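You operate a simulated robot arm through the tools that you are given. There is no shell and no other tool. Be economical: measure what you need, move in short steps, check, and stop when the job is done.

Carry out the task below with a simulated robot arm. There is one attempt and no reset: what you move stays moved.

TASK
Take the jar marked "2" from the lead bench and leave it on the grey cracked cover. Then turn the size knob to 25.

It is judged by the outcome, as a careful person would: the job done as asked, and still so three seconds after it is handed in. It fails if anything else is knocked over, pushed out of place, dropped, spilled or broken.

THE ROBOT
A 7-joint arm with a two-finger parallel gripper, fixed in place. Base frame: the origin is at the foot of the arm, x ahead of it, y to its left, z up; the work surface is at about z = 0. Lengths are in m, angles in degrees, forces in N, time in s.
With the tool pointing down near the work surface it reaches from about 0.22 to 0.58 m from the base axis. Its first joint turns from -66.0 to 66.0 degrees. Payload 2.5 kg.
Tool frame: the origin (TCP) lies between the finger pads and is the grasp point; the fingertips stand 0.023 m ahead of it; z points along the fingers, y is the line along which they close. The gripper opens to 0.094 m. The fingers are 0.038 m wide and 0.01 m thick; the gripper's body (0.054 by 0.096 m) begins 0.039 m behind the TCP.
Orientation is that of the tool frame in the base frame, as [roll, pitch, yaw] about the fixed x, y, z axes, in that order (R = Rz(yaw) Ry(pitch) Rx(roll)). With the fingers straight down and closing along the base's y, the tool's x points along the base's -x, its y along +y and its z along -z.

THE INTERFACE
- The arm moves only by the tool drive_tool. Its argument "series" is a list that holds one entry, the list of rows, each a list of 7 numbers: the opening in per cent of the stroke, from 0 (shut) to 100 (fully open), then the shift along the tool's x, y, z in cm, then the turn, a rotation vector about the tool's x, y, z in degrees. In form: [[[jaw, x, y, z, ax, ay, az], ...]]. A call has 1 to 12 rows; each row is the pose to reach, as a shift and turn from the pose commanded when the call began, along the tool's axes at that moment. A row lasts 0.2 s, in which the tool goes at most 0.05 m and 8.6 degrees; a call with a longer step from one row to the next is refused whole, and so is a gripper value outside its range. A pose out of reach is approached as far as the arm can. The call stops where the force on the tool passes 40 N (or 10 N more than at its start, if that is more) or the arm is blocked; 0.2 s more then pass. The fingers move at their own pace (about 0.108 m/s each) and stop on an object; they squeeze with about 44 N. The grip force told is the motor's: it shows also when the fingers shut on nothing. Time passes only in rows, and 0.2 s behind the last, so rows that repeat a pose let the fingers close. It gives the time, the measured TCP pose, the force on the tool (base axes), the opening and the grip force at its end, in the units of the frame above (readings bear some noise).
- Cameras (640 x 400 px; columns grow to the right, rows downward): "scene" is fixed at [0.1243, -0.407, 0.5506]; the picture's right is [0.81, -0.59, 0.00], its down [-0.29, -0.40, -0.87] and it looks along [0.51, 0.70, -0.50] (base axes); focal length 319 px, centre (320, 200). "wrist" rides on the gripper at [-0.039, 0, -0.044] in the tool frame; the picture's right is [0.00, -1.00, 0.00], its down [0.97, 0.00, -0.24] and it looks along [0.24, 0.00, 0.97] (tool axes); focal length 218 px, centre (320, 200).
- snapshot(camera): a new picture of that camera. No time passes.
- locate(camera, pixels): there is no depth. For up to 12 entries [column, row, z] of the newest picture of that camera ("zoom" is the newest enlarged one), the place [x, y] in the base frame at which the ray of that pixel passes the height z, good to about 0.002 m. No time passes.
- close_up(camera, box): a new picture of the part [left, top, right, bottom] of that camera's present view, enlarged. No time passes.
- sign_off(): hands the job in; it is judged then, once.

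Work in short steps. Measure before you move; look again where a grasp or a placing could have gone wrong, and mend it. You have 80 turns and 34 pictures in all, those below and enlarged ones among them. Open the gripper and draw the arm clear of the work before you hand the job in, unless the task says otherwise; then end with one line.

The tools are called after "Call:" as name(argument=value, ...) on one line, values as JSON. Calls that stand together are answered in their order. drive_tool: Moves the arm, as the interface text tells. Its arguments: {"type":"object","properties":{"series":{"type":"array"}},"required":["series"]} The other tools are called the same way: snapshot (camera) takes a picture; locate (camera, pixels) gives the place at which the rays of pixels pass given heights; close_up (camera, box) takes an enlarged picture of a part of a camera's view; sign_off () hands the job in.

At the start:

```text
clock: 0.0
position: [0.2567, 0.2706, 0.3004]
orientation: [-180.0, 0.1, 180.0]
wrist_force: [0.3, -0.4, 0.2]
finger_gap: 0.0941
grip_force: 0.0
```

scene: 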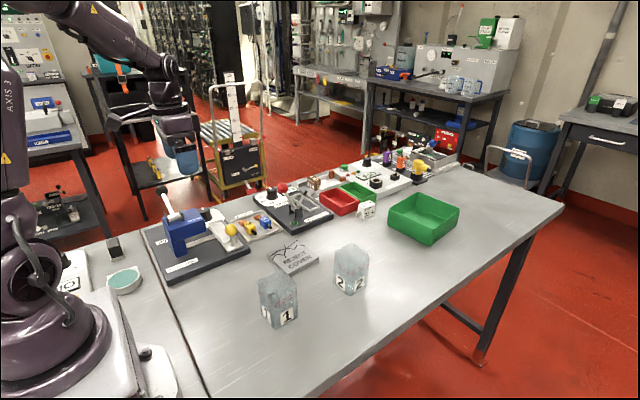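
wrist: 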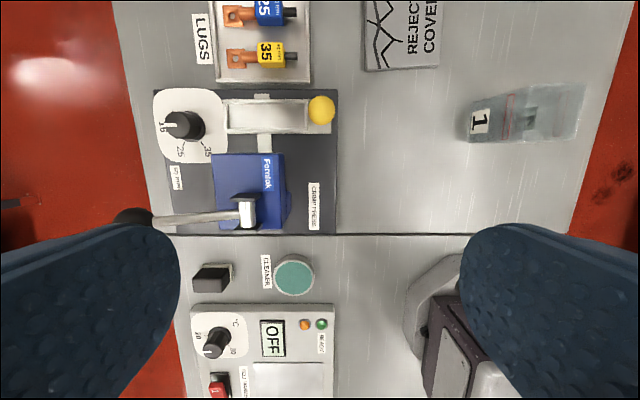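

I see jar 2 at about (350,270), the cover at (293,258) in the scene, and a size knob at (184,125) in the wrist view. I'll enlarge these.

Call:
close_up(camera="scene", box=[240, 220, 400, 340])

Call:
close_up(camera="wrist", box=[140, 70, 350, 240])

Call:
locate(camera="scene", pixels=[[340, 289, 0], [365, 284, 0], [353, 295, 0], [336, 252, 0.07], [370, 252, 0.07], [352, 244, 0.07], [292, 275, 0.01], [320, 260, 0.01], [269, 256, 0.01], [295, 240, 0.01]])

Call:
locate(camera="wrist", pixels=[[184, 125, 0.03], [184, 125, 0.05], [165, 127, 0.02], [182, 152, 0.02], [205, 150, 0.02], [365, 68, 0.01], [438, 66, 0.01]])

```text
3.33 times, centred on (320, 280) of scene
```

zoom: 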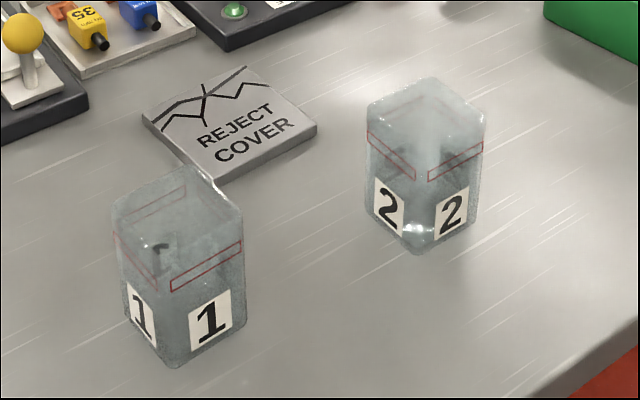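

```text
2.35 times, centred on (245, 155) of wrist
```

zoom: 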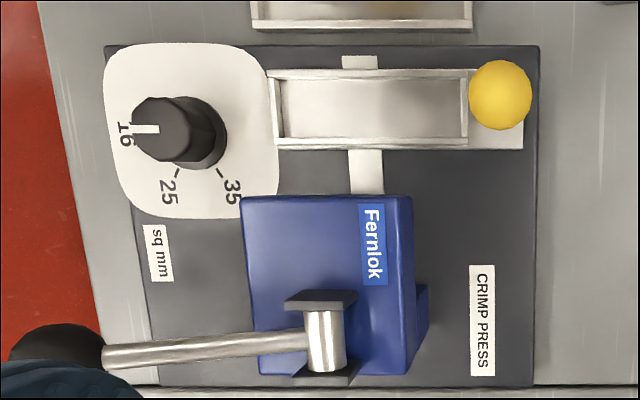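

```text
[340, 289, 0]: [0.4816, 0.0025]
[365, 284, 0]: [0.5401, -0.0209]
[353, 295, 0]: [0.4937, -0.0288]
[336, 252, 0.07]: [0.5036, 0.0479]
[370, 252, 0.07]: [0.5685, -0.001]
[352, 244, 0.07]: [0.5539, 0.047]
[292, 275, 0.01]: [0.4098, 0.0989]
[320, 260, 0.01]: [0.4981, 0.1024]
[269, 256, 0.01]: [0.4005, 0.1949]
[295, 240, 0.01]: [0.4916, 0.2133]
```

```text
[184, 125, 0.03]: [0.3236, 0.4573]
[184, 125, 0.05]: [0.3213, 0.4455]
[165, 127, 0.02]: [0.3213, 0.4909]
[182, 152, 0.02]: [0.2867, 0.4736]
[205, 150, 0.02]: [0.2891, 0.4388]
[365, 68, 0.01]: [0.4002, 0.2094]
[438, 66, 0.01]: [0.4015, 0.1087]
```

The cover spans about x 0.40–0.50, y 0.105–0.21. I'll go over jar 2 at height to view it from above.

Call:
drive_tool(series=[[[100, -2.5, -3.3, 0, 0, 0, 0], [100, -5, -6.6, 0, 0, 0, 0], [100, -7.5, -9.9, 0, 0, 0, 0], [100, -10, -13.2, 0, 0, 0, 0], [100, -12.5, -16.5, 0, 0, 0, 0], [100, -15, -19.8, 0, 0, 0, 0], [100, -17.5, -23.1, 0, 0, 0, 0], [100, -20, -26.4, 0, 0, 0, 0], [100, -22, -26.4, 0, 0, 0, 0]]])

Call:
snapshot(camera="wrist")

```text
clock: 2.0
position: [0.4768, 0.0056, 0.3017]
orientation: [-180.0, 0.0, 179.9]
wrist_force: [-0.2, 0.0, 0.7]
finger_gap: 0.0941
grip_force: 0.0
```

```text
29 pictures are left
```

wrist: 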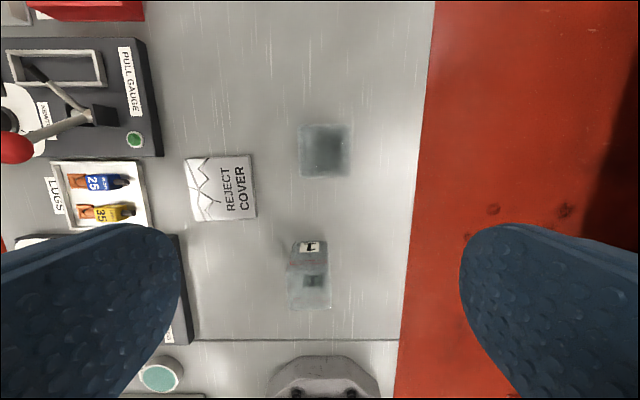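

Jar 2 is near (324,150), nearly axis-aligned. I'll enlarge it.

Call:
close_up(camera="wrist", box=[170, 100, 370, 225])

Call:
locate(camera="wrist", pixels=[[299, 125, 0.08], [349, 124, 0.08], [346, 177, 0.08], [303, 176, 0.08], [186, 160, 0.012], [252, 154, 0.012], [255, 217, 0.012], [196, 222, 0.012]])

```text
3.20 times, centred on (270, 162) of wrist
```

zoom: 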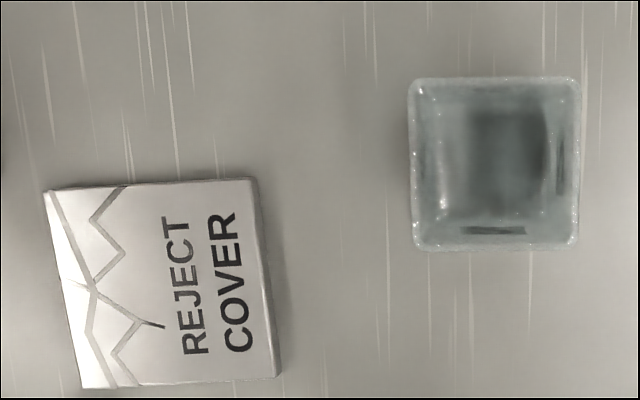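

```text
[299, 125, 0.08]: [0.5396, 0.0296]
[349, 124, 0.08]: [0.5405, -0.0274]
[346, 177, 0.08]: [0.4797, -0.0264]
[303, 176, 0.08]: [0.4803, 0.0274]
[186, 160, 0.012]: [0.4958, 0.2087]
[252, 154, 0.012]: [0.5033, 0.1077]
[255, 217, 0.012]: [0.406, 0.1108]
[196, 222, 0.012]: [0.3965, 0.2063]
```

Call:
locate(camera="scene", pixels=[[334, 253, 0.08], [334, 253, 0.09], [334, 253, 0.1], [370, 254, 0.08], [370, 254, 0.09], [370, 254, 0.1], [353, 243.5, 0.09], [348.5, 296, 0.0]])

Call:
locate(camera="wrist", pixels=[[298.5, 125, 0.09], [350, 125, 0.09], [350, 176, 0.09], [300, 177, 0.09], [184, 160, 0.012], [250.6, 155.6, 0.012], [256, 218, 0.012], [195, 221, 0.012]])

```text
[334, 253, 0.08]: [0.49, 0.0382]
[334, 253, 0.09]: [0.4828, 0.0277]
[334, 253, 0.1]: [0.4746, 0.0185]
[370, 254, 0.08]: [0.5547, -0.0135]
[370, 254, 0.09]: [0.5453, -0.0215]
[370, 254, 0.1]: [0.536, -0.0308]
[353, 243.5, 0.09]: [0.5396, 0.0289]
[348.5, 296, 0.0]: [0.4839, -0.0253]
```

```text
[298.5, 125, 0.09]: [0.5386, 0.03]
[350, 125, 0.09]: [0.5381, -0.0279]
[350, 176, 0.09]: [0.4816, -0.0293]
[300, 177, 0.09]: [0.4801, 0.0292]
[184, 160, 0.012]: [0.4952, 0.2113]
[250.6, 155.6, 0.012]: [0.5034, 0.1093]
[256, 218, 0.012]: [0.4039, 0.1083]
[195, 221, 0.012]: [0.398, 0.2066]
```

Jar 2 measures about 0.09 tall and 0.058 square at (0.510, 0.000). I'll align above it, lower part way and check.

Call:
drive_tool(series=[[[100, -3.3, -0.55, 0, 0, 0, 0], [100, -3.3, -0.55, 4, 0, 0, 0], [100, -3.3, -0.55, 8, 0, 0, 0], [100, -3.3, -0.55, 12, 0, 0, 0], [100, -3.3, -0.55, 12, 0, 0, 0]]])

Call:
snapshot(camera="wrist")

Call:
close_up(camera="scene", box=[260, 180, 420, 300])

```text
clock: 3.2
position: [0.5098, 0.0018, 0.1811]
orientation: [179.9, 0.1, 180.0]
wrist_force: [1.0, 0.1, -1.2]
finger_gap: 0.0941
grip_force: 0.1
```

```text
27 pictures are left
```

wrist: 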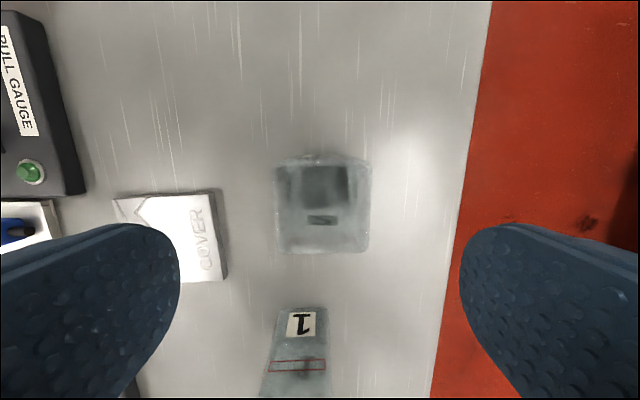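

```text
3.33 times, centred on (340, 240) of scene
```

zoom: 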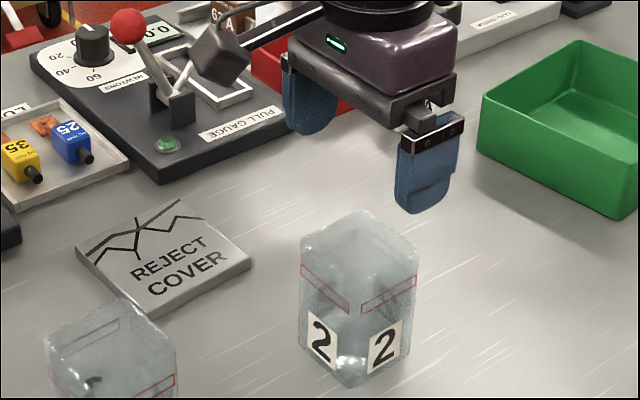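

The jar is centred between the fingers (col ~322). I'll lower so the pads are at the red band, z≈0.06.

Call:
drive_tool(series=[[[100, 0, -0.1, 3, 0, 0, 0], [100, 0, -0.1, 6, 0, 0, 0], [100, 0, -0.1, 8, 0, 0, 0], [100, 0, -0.1, 10, 0, 0, 0], [100, 0, -0.1, 12, 0, 0, 0], [100, 0, -0.1, 12, 0, 0, 0]]])

Call:
close_up(camera="scene", box=[260, 180, 420, 300])

```text
clock: 4.6
position: [0.5115, 0.0006, 0.06]
orientation: [-179.9, 0.0, 180.0]
wrist_force: [0.7, -0.2, 0.1]
finger_gap: 0.0939
grip_force: 0.0
```

```text
3.33 times, centred on (340, 240) of scene
```

zoom: 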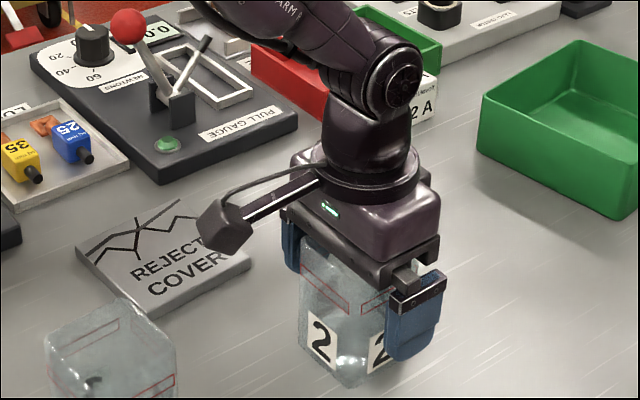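

Fingers straddle the jar. Close; also locate the block sticking out from the hand (zoom ~(222,225)), which may matter near other things.

Call:
drive_tool(series=[[[50, 0, 0, 0, 0, 0, 0], [50, 0, 0, 0, 0, 0, 0], [50, 0, 0, 0, 0, 0, 0], [50, 0, 0, 0, 0, 0, 0]]])

Call:
locate(camera="zoom", pixels=[[222, 225, 0.08], [222, 225, 0.1], [222, 225, 0.12], [222, 225, 0.14], [222, 225, 0.16], [310, 175, 0.12], [310, 175, 0.14]])

```text
clock: 5.6
position: [0.5095, 0.0015, 0.0605]
orientation: [180.0, 0.1, -179.9]
wrist_force: [-0.2, 0.1, -0.2]
finger_gap: 0.0592
grip_force: 44.0
```

```text
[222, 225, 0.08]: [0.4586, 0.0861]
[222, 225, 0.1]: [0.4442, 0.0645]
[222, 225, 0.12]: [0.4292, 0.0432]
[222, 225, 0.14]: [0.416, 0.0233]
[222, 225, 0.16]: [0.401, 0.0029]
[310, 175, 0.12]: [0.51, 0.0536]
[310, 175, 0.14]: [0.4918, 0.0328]
```

Gripped at 0.059. The hand's block sits about 0.11 m to base -x and 0.10 above TCP, which I'll keep in mind. Lift straight up.

Call:
drive_tool(series=[[[50, 0, 0, -1, 0, 0, 0], [50, 0, 0, -3, 0, 0, 0], [50, 0, 0, -6, 0, 0, 0], [50, 0, 0, -9, 0, 0, 0], [50, 0, 0, -9, 0, 0, 0]]])

Call:
snapshot(camera="scene")

```text
clock: 6.8
position: [0.5108, 0.0011, 0.1508]
orientation: [180.0, 0.1, -179.9]
wrist_force: [0.1, -0.5, -0.1]
finger_gap: 0.0594
grip_force: 43.9
```

```text
24 pictures are left
```

scene: 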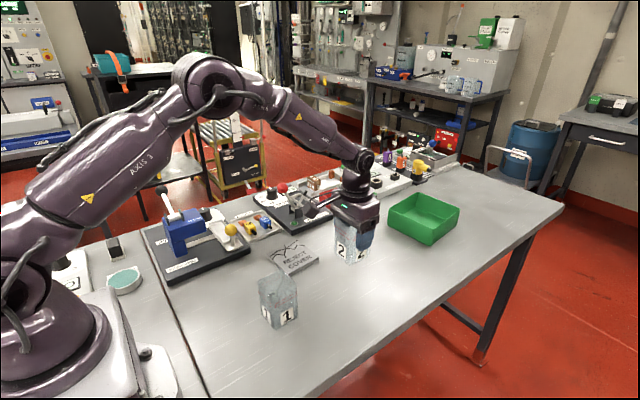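

Jar is lifted cleanly. Carry to above the cover centre (0.450, 0.158), gently.

Call:
drive_tool(series=[[[50, 0.3, 1, 0, 0, 0, 0], [50, 1, 3, 0, 0, 0, 0], [50, 2, 5.5, 0, 0, 0, 0], [50, 3.2, 8, 0, 0, 0, 0], [50, 4.3, 10.5, 0, 0, 0, 0], [50, 5.3, 13, 0, 0, 0, 0], [50, 5.9, 15, 0, 0, 0, 0], [50, 6.1, 15.7, 0, 0, 0, 0], [50, 6.1, 15.7, 2, 0, 0, 0], [50, 6.1, 15.7, 4, 0, 0, 0], [50, 6.1, 15.7, 5, 0, 0, 0], [50, 6.1, 15.7, 5, 0, 0, 0]]])

Call:
close_up(camera="scene", box=[220, 180, 380, 300])

```text
clock: 9.4
position: [0.4497, 0.1574, 0.1005]
orientation: [-180.0, 0.0, -179.9]
wrist_force: [-0.2, -0.1, -0.1]
finger_gap: 0.0592
grip_force: 43.9
```

```text
3.33 times, centred on (300, 240) of scene
```

zoom: 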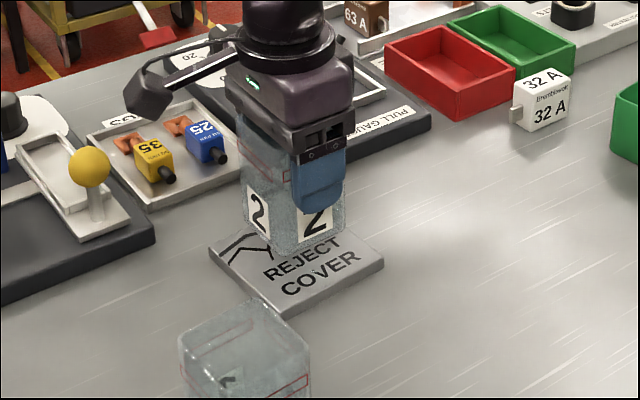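

Jar bottom is ~0.04 above the bench, over the cover. Lower 2.3 cm and then creep watching force.

Call:
drive_tool(series=[[[50, 0, 0, 1, 0, 0, 0], [50, 0, 0, 1.8, 0, 0, 0], [50, 0, 0, 2.3, 0, 0, 0], [50, 0, 0, 2.3, 0, 0, 0]]])

Call:
close_up(camera="scene", box=[240, 200, 360, 290])

```text
clock: 10.4
position: [0.4494, 0.1561, 0.0773]
orientation: [180.0, 0.0, 179.9]
wrist_force: [0.5, 1.1, -1.0]
finger_gap: 0.0591
grip_force: 43.9
```

```text
4.44 times, centred on (300, 245) of scene
```

zoom: 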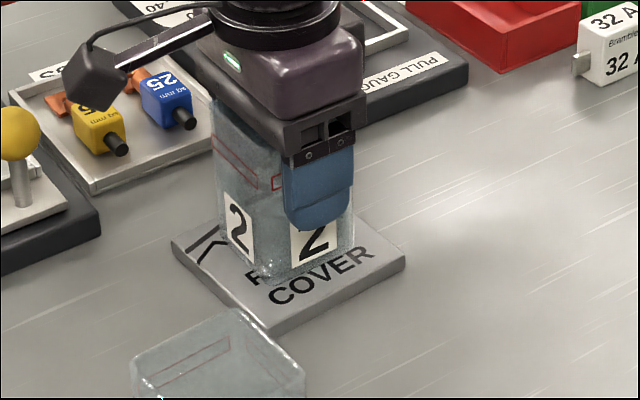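

Near contact; creep down 3 mm.

Call:
drive_tool(series=[[[50, 0, 0, 0.15, 0, 0, 0], [50, 0, 0, 0.3, 0, 0, 0], [50, 0, 0, 0.3, 0, 0, 0]]])

```text
clock: 11.2
position: [0.4484, 0.1566, 0.0745]
orientation: [-180.0, 0.0, -180.0]
wrist_force: [0.8, 0.2, -0.5]
finger_gap: 0.0592
grip_force: 44.0
```

Call:
drive_tool(series=[[[50, 0, 0, 0.15, 0, 0, 0], [50, 0, 0, 0.25, 0, 0, 0], [50, 0, 0, 0.25, 0, 0, 0]]])

```text
clock: 12.0
position: [0.4487, 0.1567, 0.0721]
orientation: [179.9, 0.1, -180.0]
wrist_force: [-2.3, -0.9, 7.2]
finger_gap: 0.0591
grip_force: 44.3
```

Contact (7 N up). Release with a moderate opening.

Call:
drive_tool(series=[[[66, 0, 0, 0, 0, 0, 0], [72, 0, 0, 0, 0, 0, 0], [82, 0, 0, 0, 0, 0, 0], [82, 0, 0, 0, 0, 0, 0]]])

Call:
drive_tool(series=[[[82, 0, 0, -2, 0, 0, 0], [82, 0, 0, -5, 0, 0, 0], [82, 0, 0, -9, 0, 0, 0], [82, 0, 0, -13, 0, 0, 0], [82, 0, 0, -17, 0, 0, 0], [82, 0, 0, -21, 0, 0, 0], [82, 0, 0, -21, 0, 0, 0]]])

Call:
snapshot(camera="scene")

Call:
snapshot(camera="wrist")

```text
clock: 13.0
position: [0.4479, 0.158, 0.0708]
orientation: [-180.0, 0.0, -180.0]
wrist_force: [-0.4, 0.7, -0.1]
finger_gap: 0.0772
grip_force: 0.0
```

```text
clock: 14.6
position: [0.4485, 0.1569, 0.2832]
orientation: [180.0, 0.0, -180.0]
wrist_force: [0.0, 0.5, 0.0]
finger_gap: 0.077
grip_force: 0.0
```

```text
21 pictures are left
```

scene: 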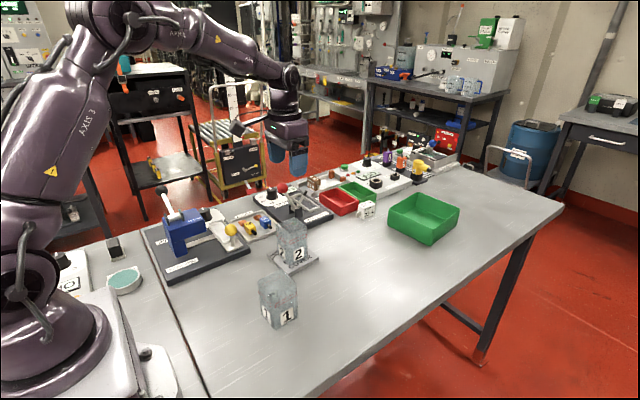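

```text
20 pictures are left
```

wrist: 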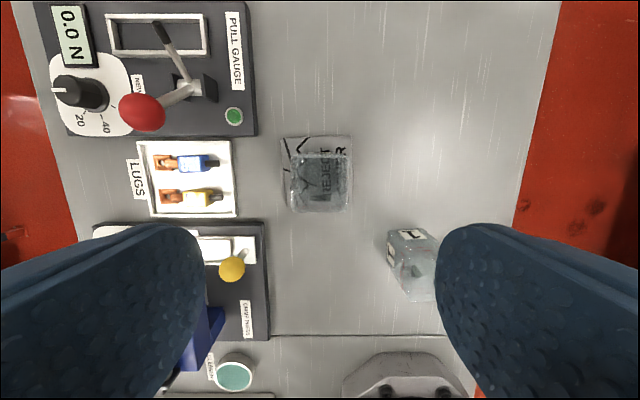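

Jar 2 stands on the cover. Next the size ("sq mm") knob on the crimp press; move to view it from overhead.

Call:
drive_tool(series=[[[82, 2, 3.5, -1.7, 0, 0, 0], [82, 4, 7, -1.7, 0, 0, 0], [82, 6, 10.5, -1.7, 0, 0, 0], [82, 8, 14, -1.7, 0, 0, 0], [82, 10, 17.5, -1.7, 0, 0, 0], [82, 12, 21, -1.7, 0, 0, 0], [82, 14, 24.5, -1.7, 0, 0, 0], [82, 16, 28, -1.7, 0, 0, 0], [82, 16.3, 29.3, -1.7, 0, 0, 0], [82, 16.3, 29.3, -1.7, 0, 0, 0]]])

Call:
snapshot(camera="wrist")

```text
clock: 16.8
position: [0.2849, 0.4502, 0.2984]
orientation: [179.9, 0.0, 180.0]
wrist_force: [-0.1, 1.0, -0.4]
finger_gap: 0.0766
grip_force: 0.1
```

```text
19 pictures are left
```

wrist: 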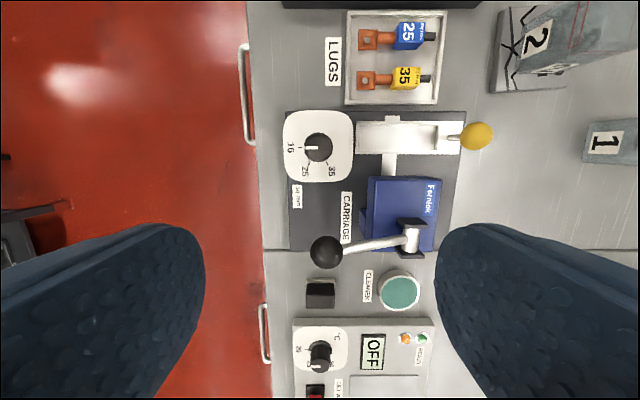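

Call:
close_up(camera="wrist", box=[278, 105, 360, 190])

Call:
close_up(camera="scene", box=[130, 170, 260, 290])

Call:
locate(camera="wrist", pixels=[[318, 147, 0.02], [318, 147, 0.05], [326, 252, 0.1], [326, 252, 0.15], [410, 235, 0.1], [475, 137, 0.06], [370, 180, 0.08], [355, 122, 0.03]])

```text
4.71 times, centred on (319, 148) of wrist
```

zoom: 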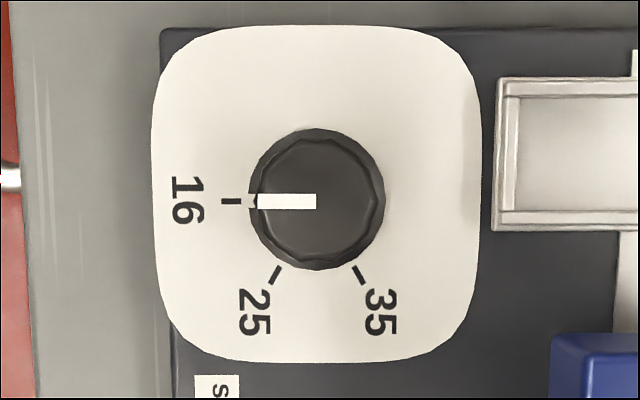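

```text
3.33 times, centred on (195, 230) of scene
```

zoom: 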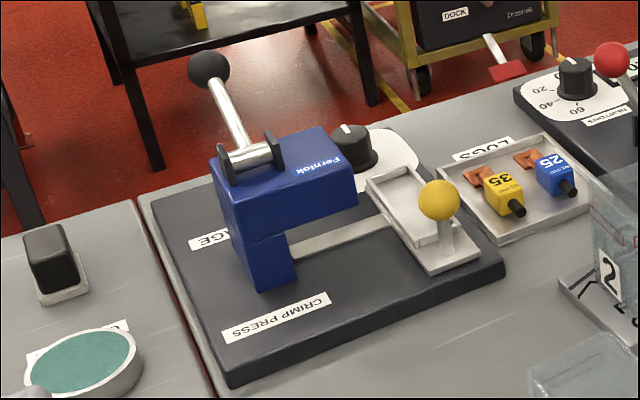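

```text
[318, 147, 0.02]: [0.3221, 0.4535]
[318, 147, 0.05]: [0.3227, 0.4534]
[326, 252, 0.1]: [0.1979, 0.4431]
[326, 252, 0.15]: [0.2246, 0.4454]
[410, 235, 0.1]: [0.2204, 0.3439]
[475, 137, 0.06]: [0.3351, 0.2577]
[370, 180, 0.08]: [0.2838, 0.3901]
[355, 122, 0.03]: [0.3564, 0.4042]
```

Knob centre ≈ (0.322, 0.4535), pointer at 16; the 25 tick is 60° counter-clockwise (from above). To keep the hand's block away from the press lever, I turn the tool +90° about base z, centred above the knob.

Call:
drive_tool(series=[[[70, -0.5, 0, 0, 0, 0, -8.2], [70, -1, 0.1, 0, 0, 0, -16.4], [70, -1.5, 0.1, 0, 0, 0, -24.6], [70, -2, 0.2, 0, 0, 0, -32.8], [70, -2.5, 0.2, 0, 0, 0, -41], [70, -3, 0.3, 0, 0, 0, -49.2], [70, -3.5, 0.3, 0, 0, 0, -57.4], [70, -3.7, 0.3, 0, 0, 0, -65.6], [70, -3.7, 0.3, 0, 0, 0, -73.8], [70, -3.7, 0.3, 0, 0, 0, -82], [70, -3.7, 0.3, 0, 0, 0, -90], [70, -3.7, 0.3, 0, 0, 0, -90]]])

Call:
snapshot(camera="wrist")

Call:
snapshot(camera="scene")

```text
clock: 19.4
position: [0.3233, 0.4532, 0.2981]
orientation: [-180.0, 0.0, -89.9]
wrist_force: [-0.5, -1.0, 0.5]
finger_gap: 0.0657
grip_force: 0.0
```

```text
16 pictures are left
```

wrist: 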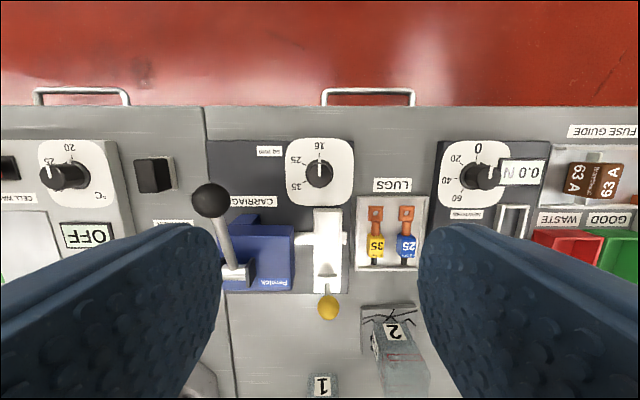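

```text
15 pictures are left
```

scene: 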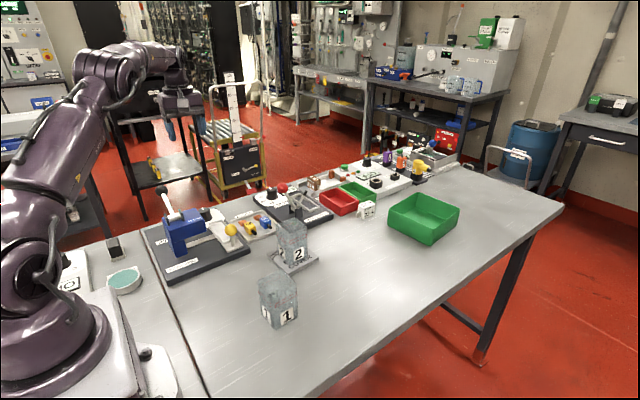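

Call:
locate(camera="wrist", pixels=[[319, 173, 0.02], [319, 173, 0.05], [211, 200, 0.1], [211, 200, 0.13], [211, 200, 0.16], [238, 272, 0.1], [238, 272, 0.13], [295, 230, 0.08], [295, 230, 0.1], [314, 208, 0.05], [328, 308, 0.06]])

Call:
locate(camera="scene", pixels=[[161.7, 190, 0.13], [161.7, 190, 0.16], [161.7, 190, 0.19], [229, 208, 0.08], [229, 208, 0.1]])

```text
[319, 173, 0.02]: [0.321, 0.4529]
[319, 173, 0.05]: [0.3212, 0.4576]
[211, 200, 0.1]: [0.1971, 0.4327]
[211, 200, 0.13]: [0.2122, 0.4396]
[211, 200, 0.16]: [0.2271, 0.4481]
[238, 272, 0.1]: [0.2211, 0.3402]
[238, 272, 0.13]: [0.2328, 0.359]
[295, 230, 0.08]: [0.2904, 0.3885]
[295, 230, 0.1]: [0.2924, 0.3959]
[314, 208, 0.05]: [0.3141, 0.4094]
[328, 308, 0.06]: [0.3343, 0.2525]
```

```text
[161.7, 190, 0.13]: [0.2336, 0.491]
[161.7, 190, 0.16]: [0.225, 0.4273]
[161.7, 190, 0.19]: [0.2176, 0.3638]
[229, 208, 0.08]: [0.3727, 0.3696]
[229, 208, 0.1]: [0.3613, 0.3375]
```

Lever ball ≈ (0.225,0.445,0.15), clear of the hand. Descend to z≈0.10 and check.

Call:
drive_tool(series=[[[70, 0, 0.15, 4, 0, 0, 0], [70, 0, 0.15, 8, 0, 0, 0], [70, 0, 0.15, 12, 0, 0, 0], [70, 0, 0.15, 16, 0, 0, 0], [70, 0, 0.15, 19.5, 0, 0, 0], [70, 0, 0.15, 19.5, 0, 0, 0]]])

Call:
snapshot(camera="wrist")

Call:
close_up(camera="scene", box=[130, 150, 260, 270])

```text
clock: 20.8
position: [0.3217, 0.4539, 0.1037]
orientation: [-179.9, 0.0, -90.1]
wrist_force: [-0.2, -0.5, -0.2]
finger_gap: 0.0659
grip_force: 0.1
```

```text
14 pictures are left
```

wrist: 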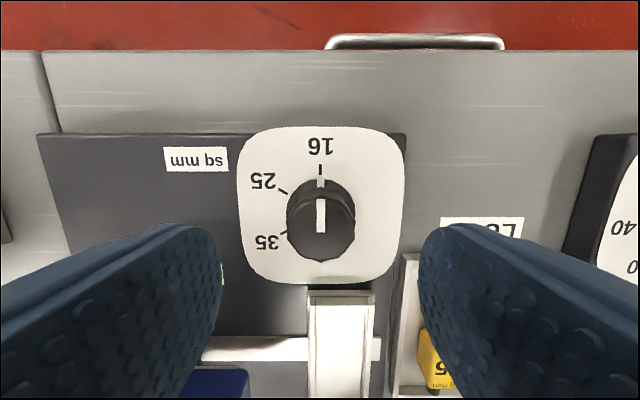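

```text
3.33 times, centred on (195, 210) of scene
```

zoom: 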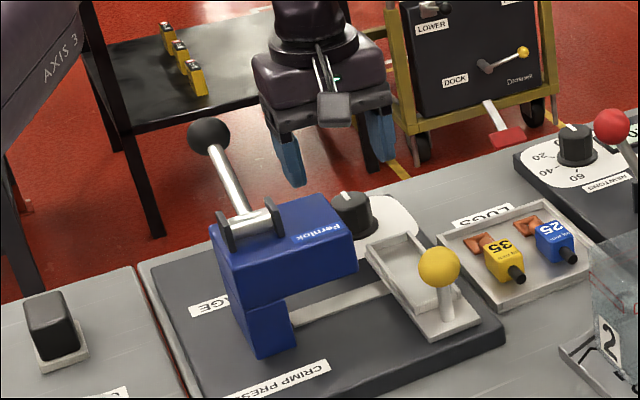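

Knob is centred (col 320) and its top is at about z=0.051. Descend to TCP z≈0.052 (tips ≈0.029).

Call:
drive_tool(series=[[[70, 0, 0, 2, 0, 0, 0], [70, 0, 0, 3.5, 0, 0, 0], [70, 0, 0, 4.5, 0, 0, 0], [70, 0, 0, 5.1, 0, 0, 0], [70, 0, 0, 5.1, 0, 0, 0]]])

Call:
snapshot(camera="wrist")

```text
clock: 22.0
position: [0.3216, 0.4538, 0.053]
orientation: [180.0, 0.0, -90.0]
wrist_force: [-0.1, 0.4, 1.0]
finger_gap: 0.066
grip_force: 0.1
```

```text
12 pictures are left
```

wrist: 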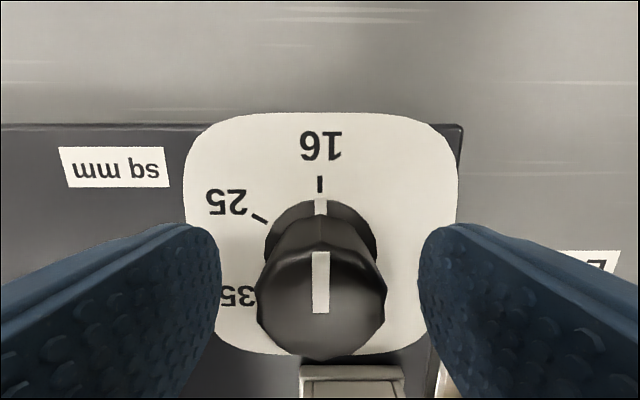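

Knob lies between the pads. Close on it.

Call:
drive_tool(series=[[[30, 0, 0, 0, 0, 0, 0], [30, 0, 0, 0, 0, 0, 0], [30, 0, 0, 0, 0, 0, 0]]])

```text
clock: 22.8
position: [0.322, 0.4529, 0.0539]
orientation: [180.0, 0.0, -90.0]
wrist_force: [4.5, 6.1, -4.8]
finger_gap: 0.0338
grip_force: 44.8
```

Gripped at 0.034. Turn +60° about base z (−60° about tool z).

Call:
drive_tool(series=[[[30, 0, 0, 0, 0, 0, -7.5], [30, 0, 0, 0, 0, 0, -15], [30, 0, 0, 0, 0, 0, -22.5], [30, 0, 0, 0, 0, 0, -30], [30, 0, 0, 0, 0, 0, -37.5], [30, 0, 0, 0, 0, 0, -45], [30, 0, 0, 0, 0, 0, -52.5], [30, 0, 0, 0, 0, 0, -60], [30, 0, 0, 0, 0, 0, -60]]])

Call:
snapshot(camera="wrist")

```text
clock: 24.8
position: [0.3222, 0.4524, 0.053]
orientation: [180.0, 0.0, -29.9]
wrist_force: [0.2, -1.7, 10.0]
finger_gap: 0.0335
grip_force: 44.8
```

```text
11 pictures are left
```

wrist: 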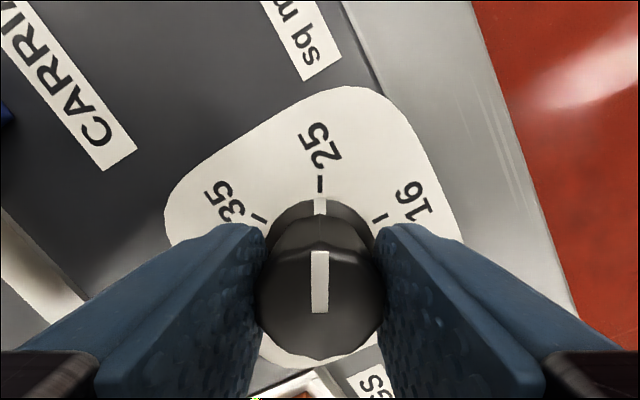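

The pointer aligns with the 25 tick (col 320). Release and rise straight up.

Call:
drive_tool(series=[[[45, 0, 0, 0, 0, 0, 0], [58, 0, 0, 0, 0, 0, 0], [58, 0, 0, 0, 0, 0, 0], [58, 0, 0, -2, 0, 0, 0], [58, 0, 0, -5, 0, 0, 0], [58, 0, 0, -9, 0, 0, 0], [58, 0, 0, -13, 0, 0, 0], [58, 0, 0, -17, 0, 0, 0], [58, 0, 0, -21, 0, 0, 0], [58, 0, 0, -24, 0, 0, 0], [58, 0, 0, -24, 0, 0, 0]]])

Call:
snapshot(camera="wrist")

Call:
snapshot(camera="scene")

```text
clock: 27.2
position: [0.3216, 0.4523, 0.2926]
orientation: [-180.0, 0.0, -30.0]
wrist_force: [0.4, 0.9, 0.1]
finger_gap: 0.0544
grip_force: 0.1
```

```text
10 pictures are left
```

wrist: 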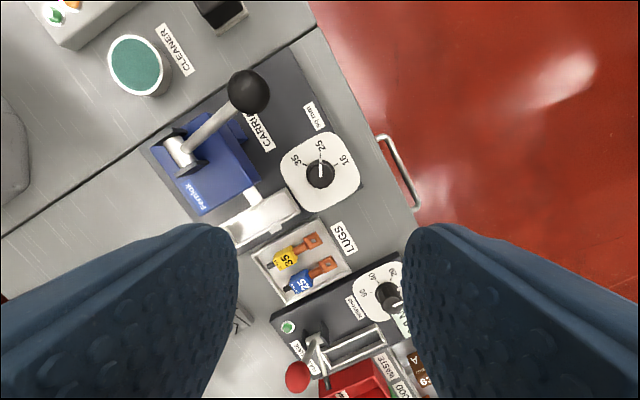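

```text
9 pictures are left
```

scene: 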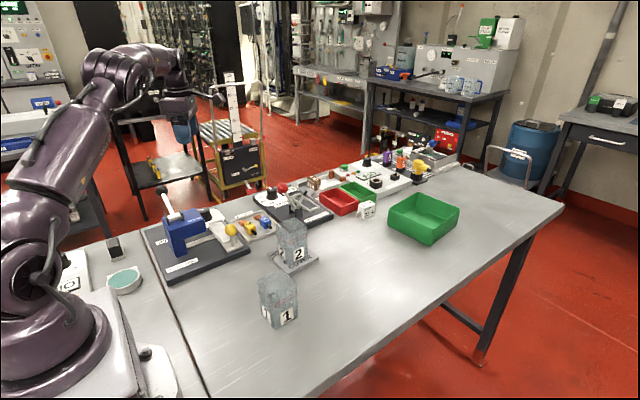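

Call:
close_up(camera="wrist", box=[270, 125, 370, 215])

Call:
close_up(camera="scene", box=[140, 180, 340, 330])

```text
4.44 times, centred on (320, 170) of wrist
```

zoom: 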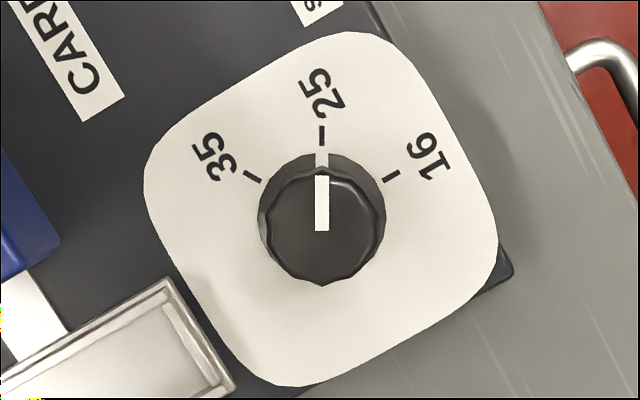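

```text
2.67 times, centred on (240, 255) of scene
```

zoom: 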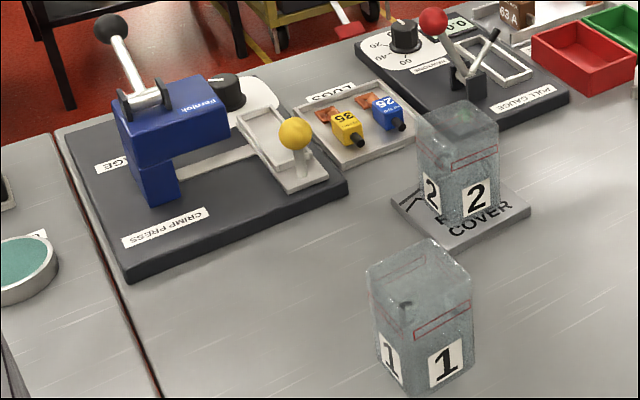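

The knob points at 25, jar 2 stands upright on the cover, and the arm is clear with the gripper open. Handing in.

Call:
sign_off()

```text
The job is handed in.
```

Jar 2 is standing on the grey cracked cover, the size knob points to 25, and nothing else was disturbed.
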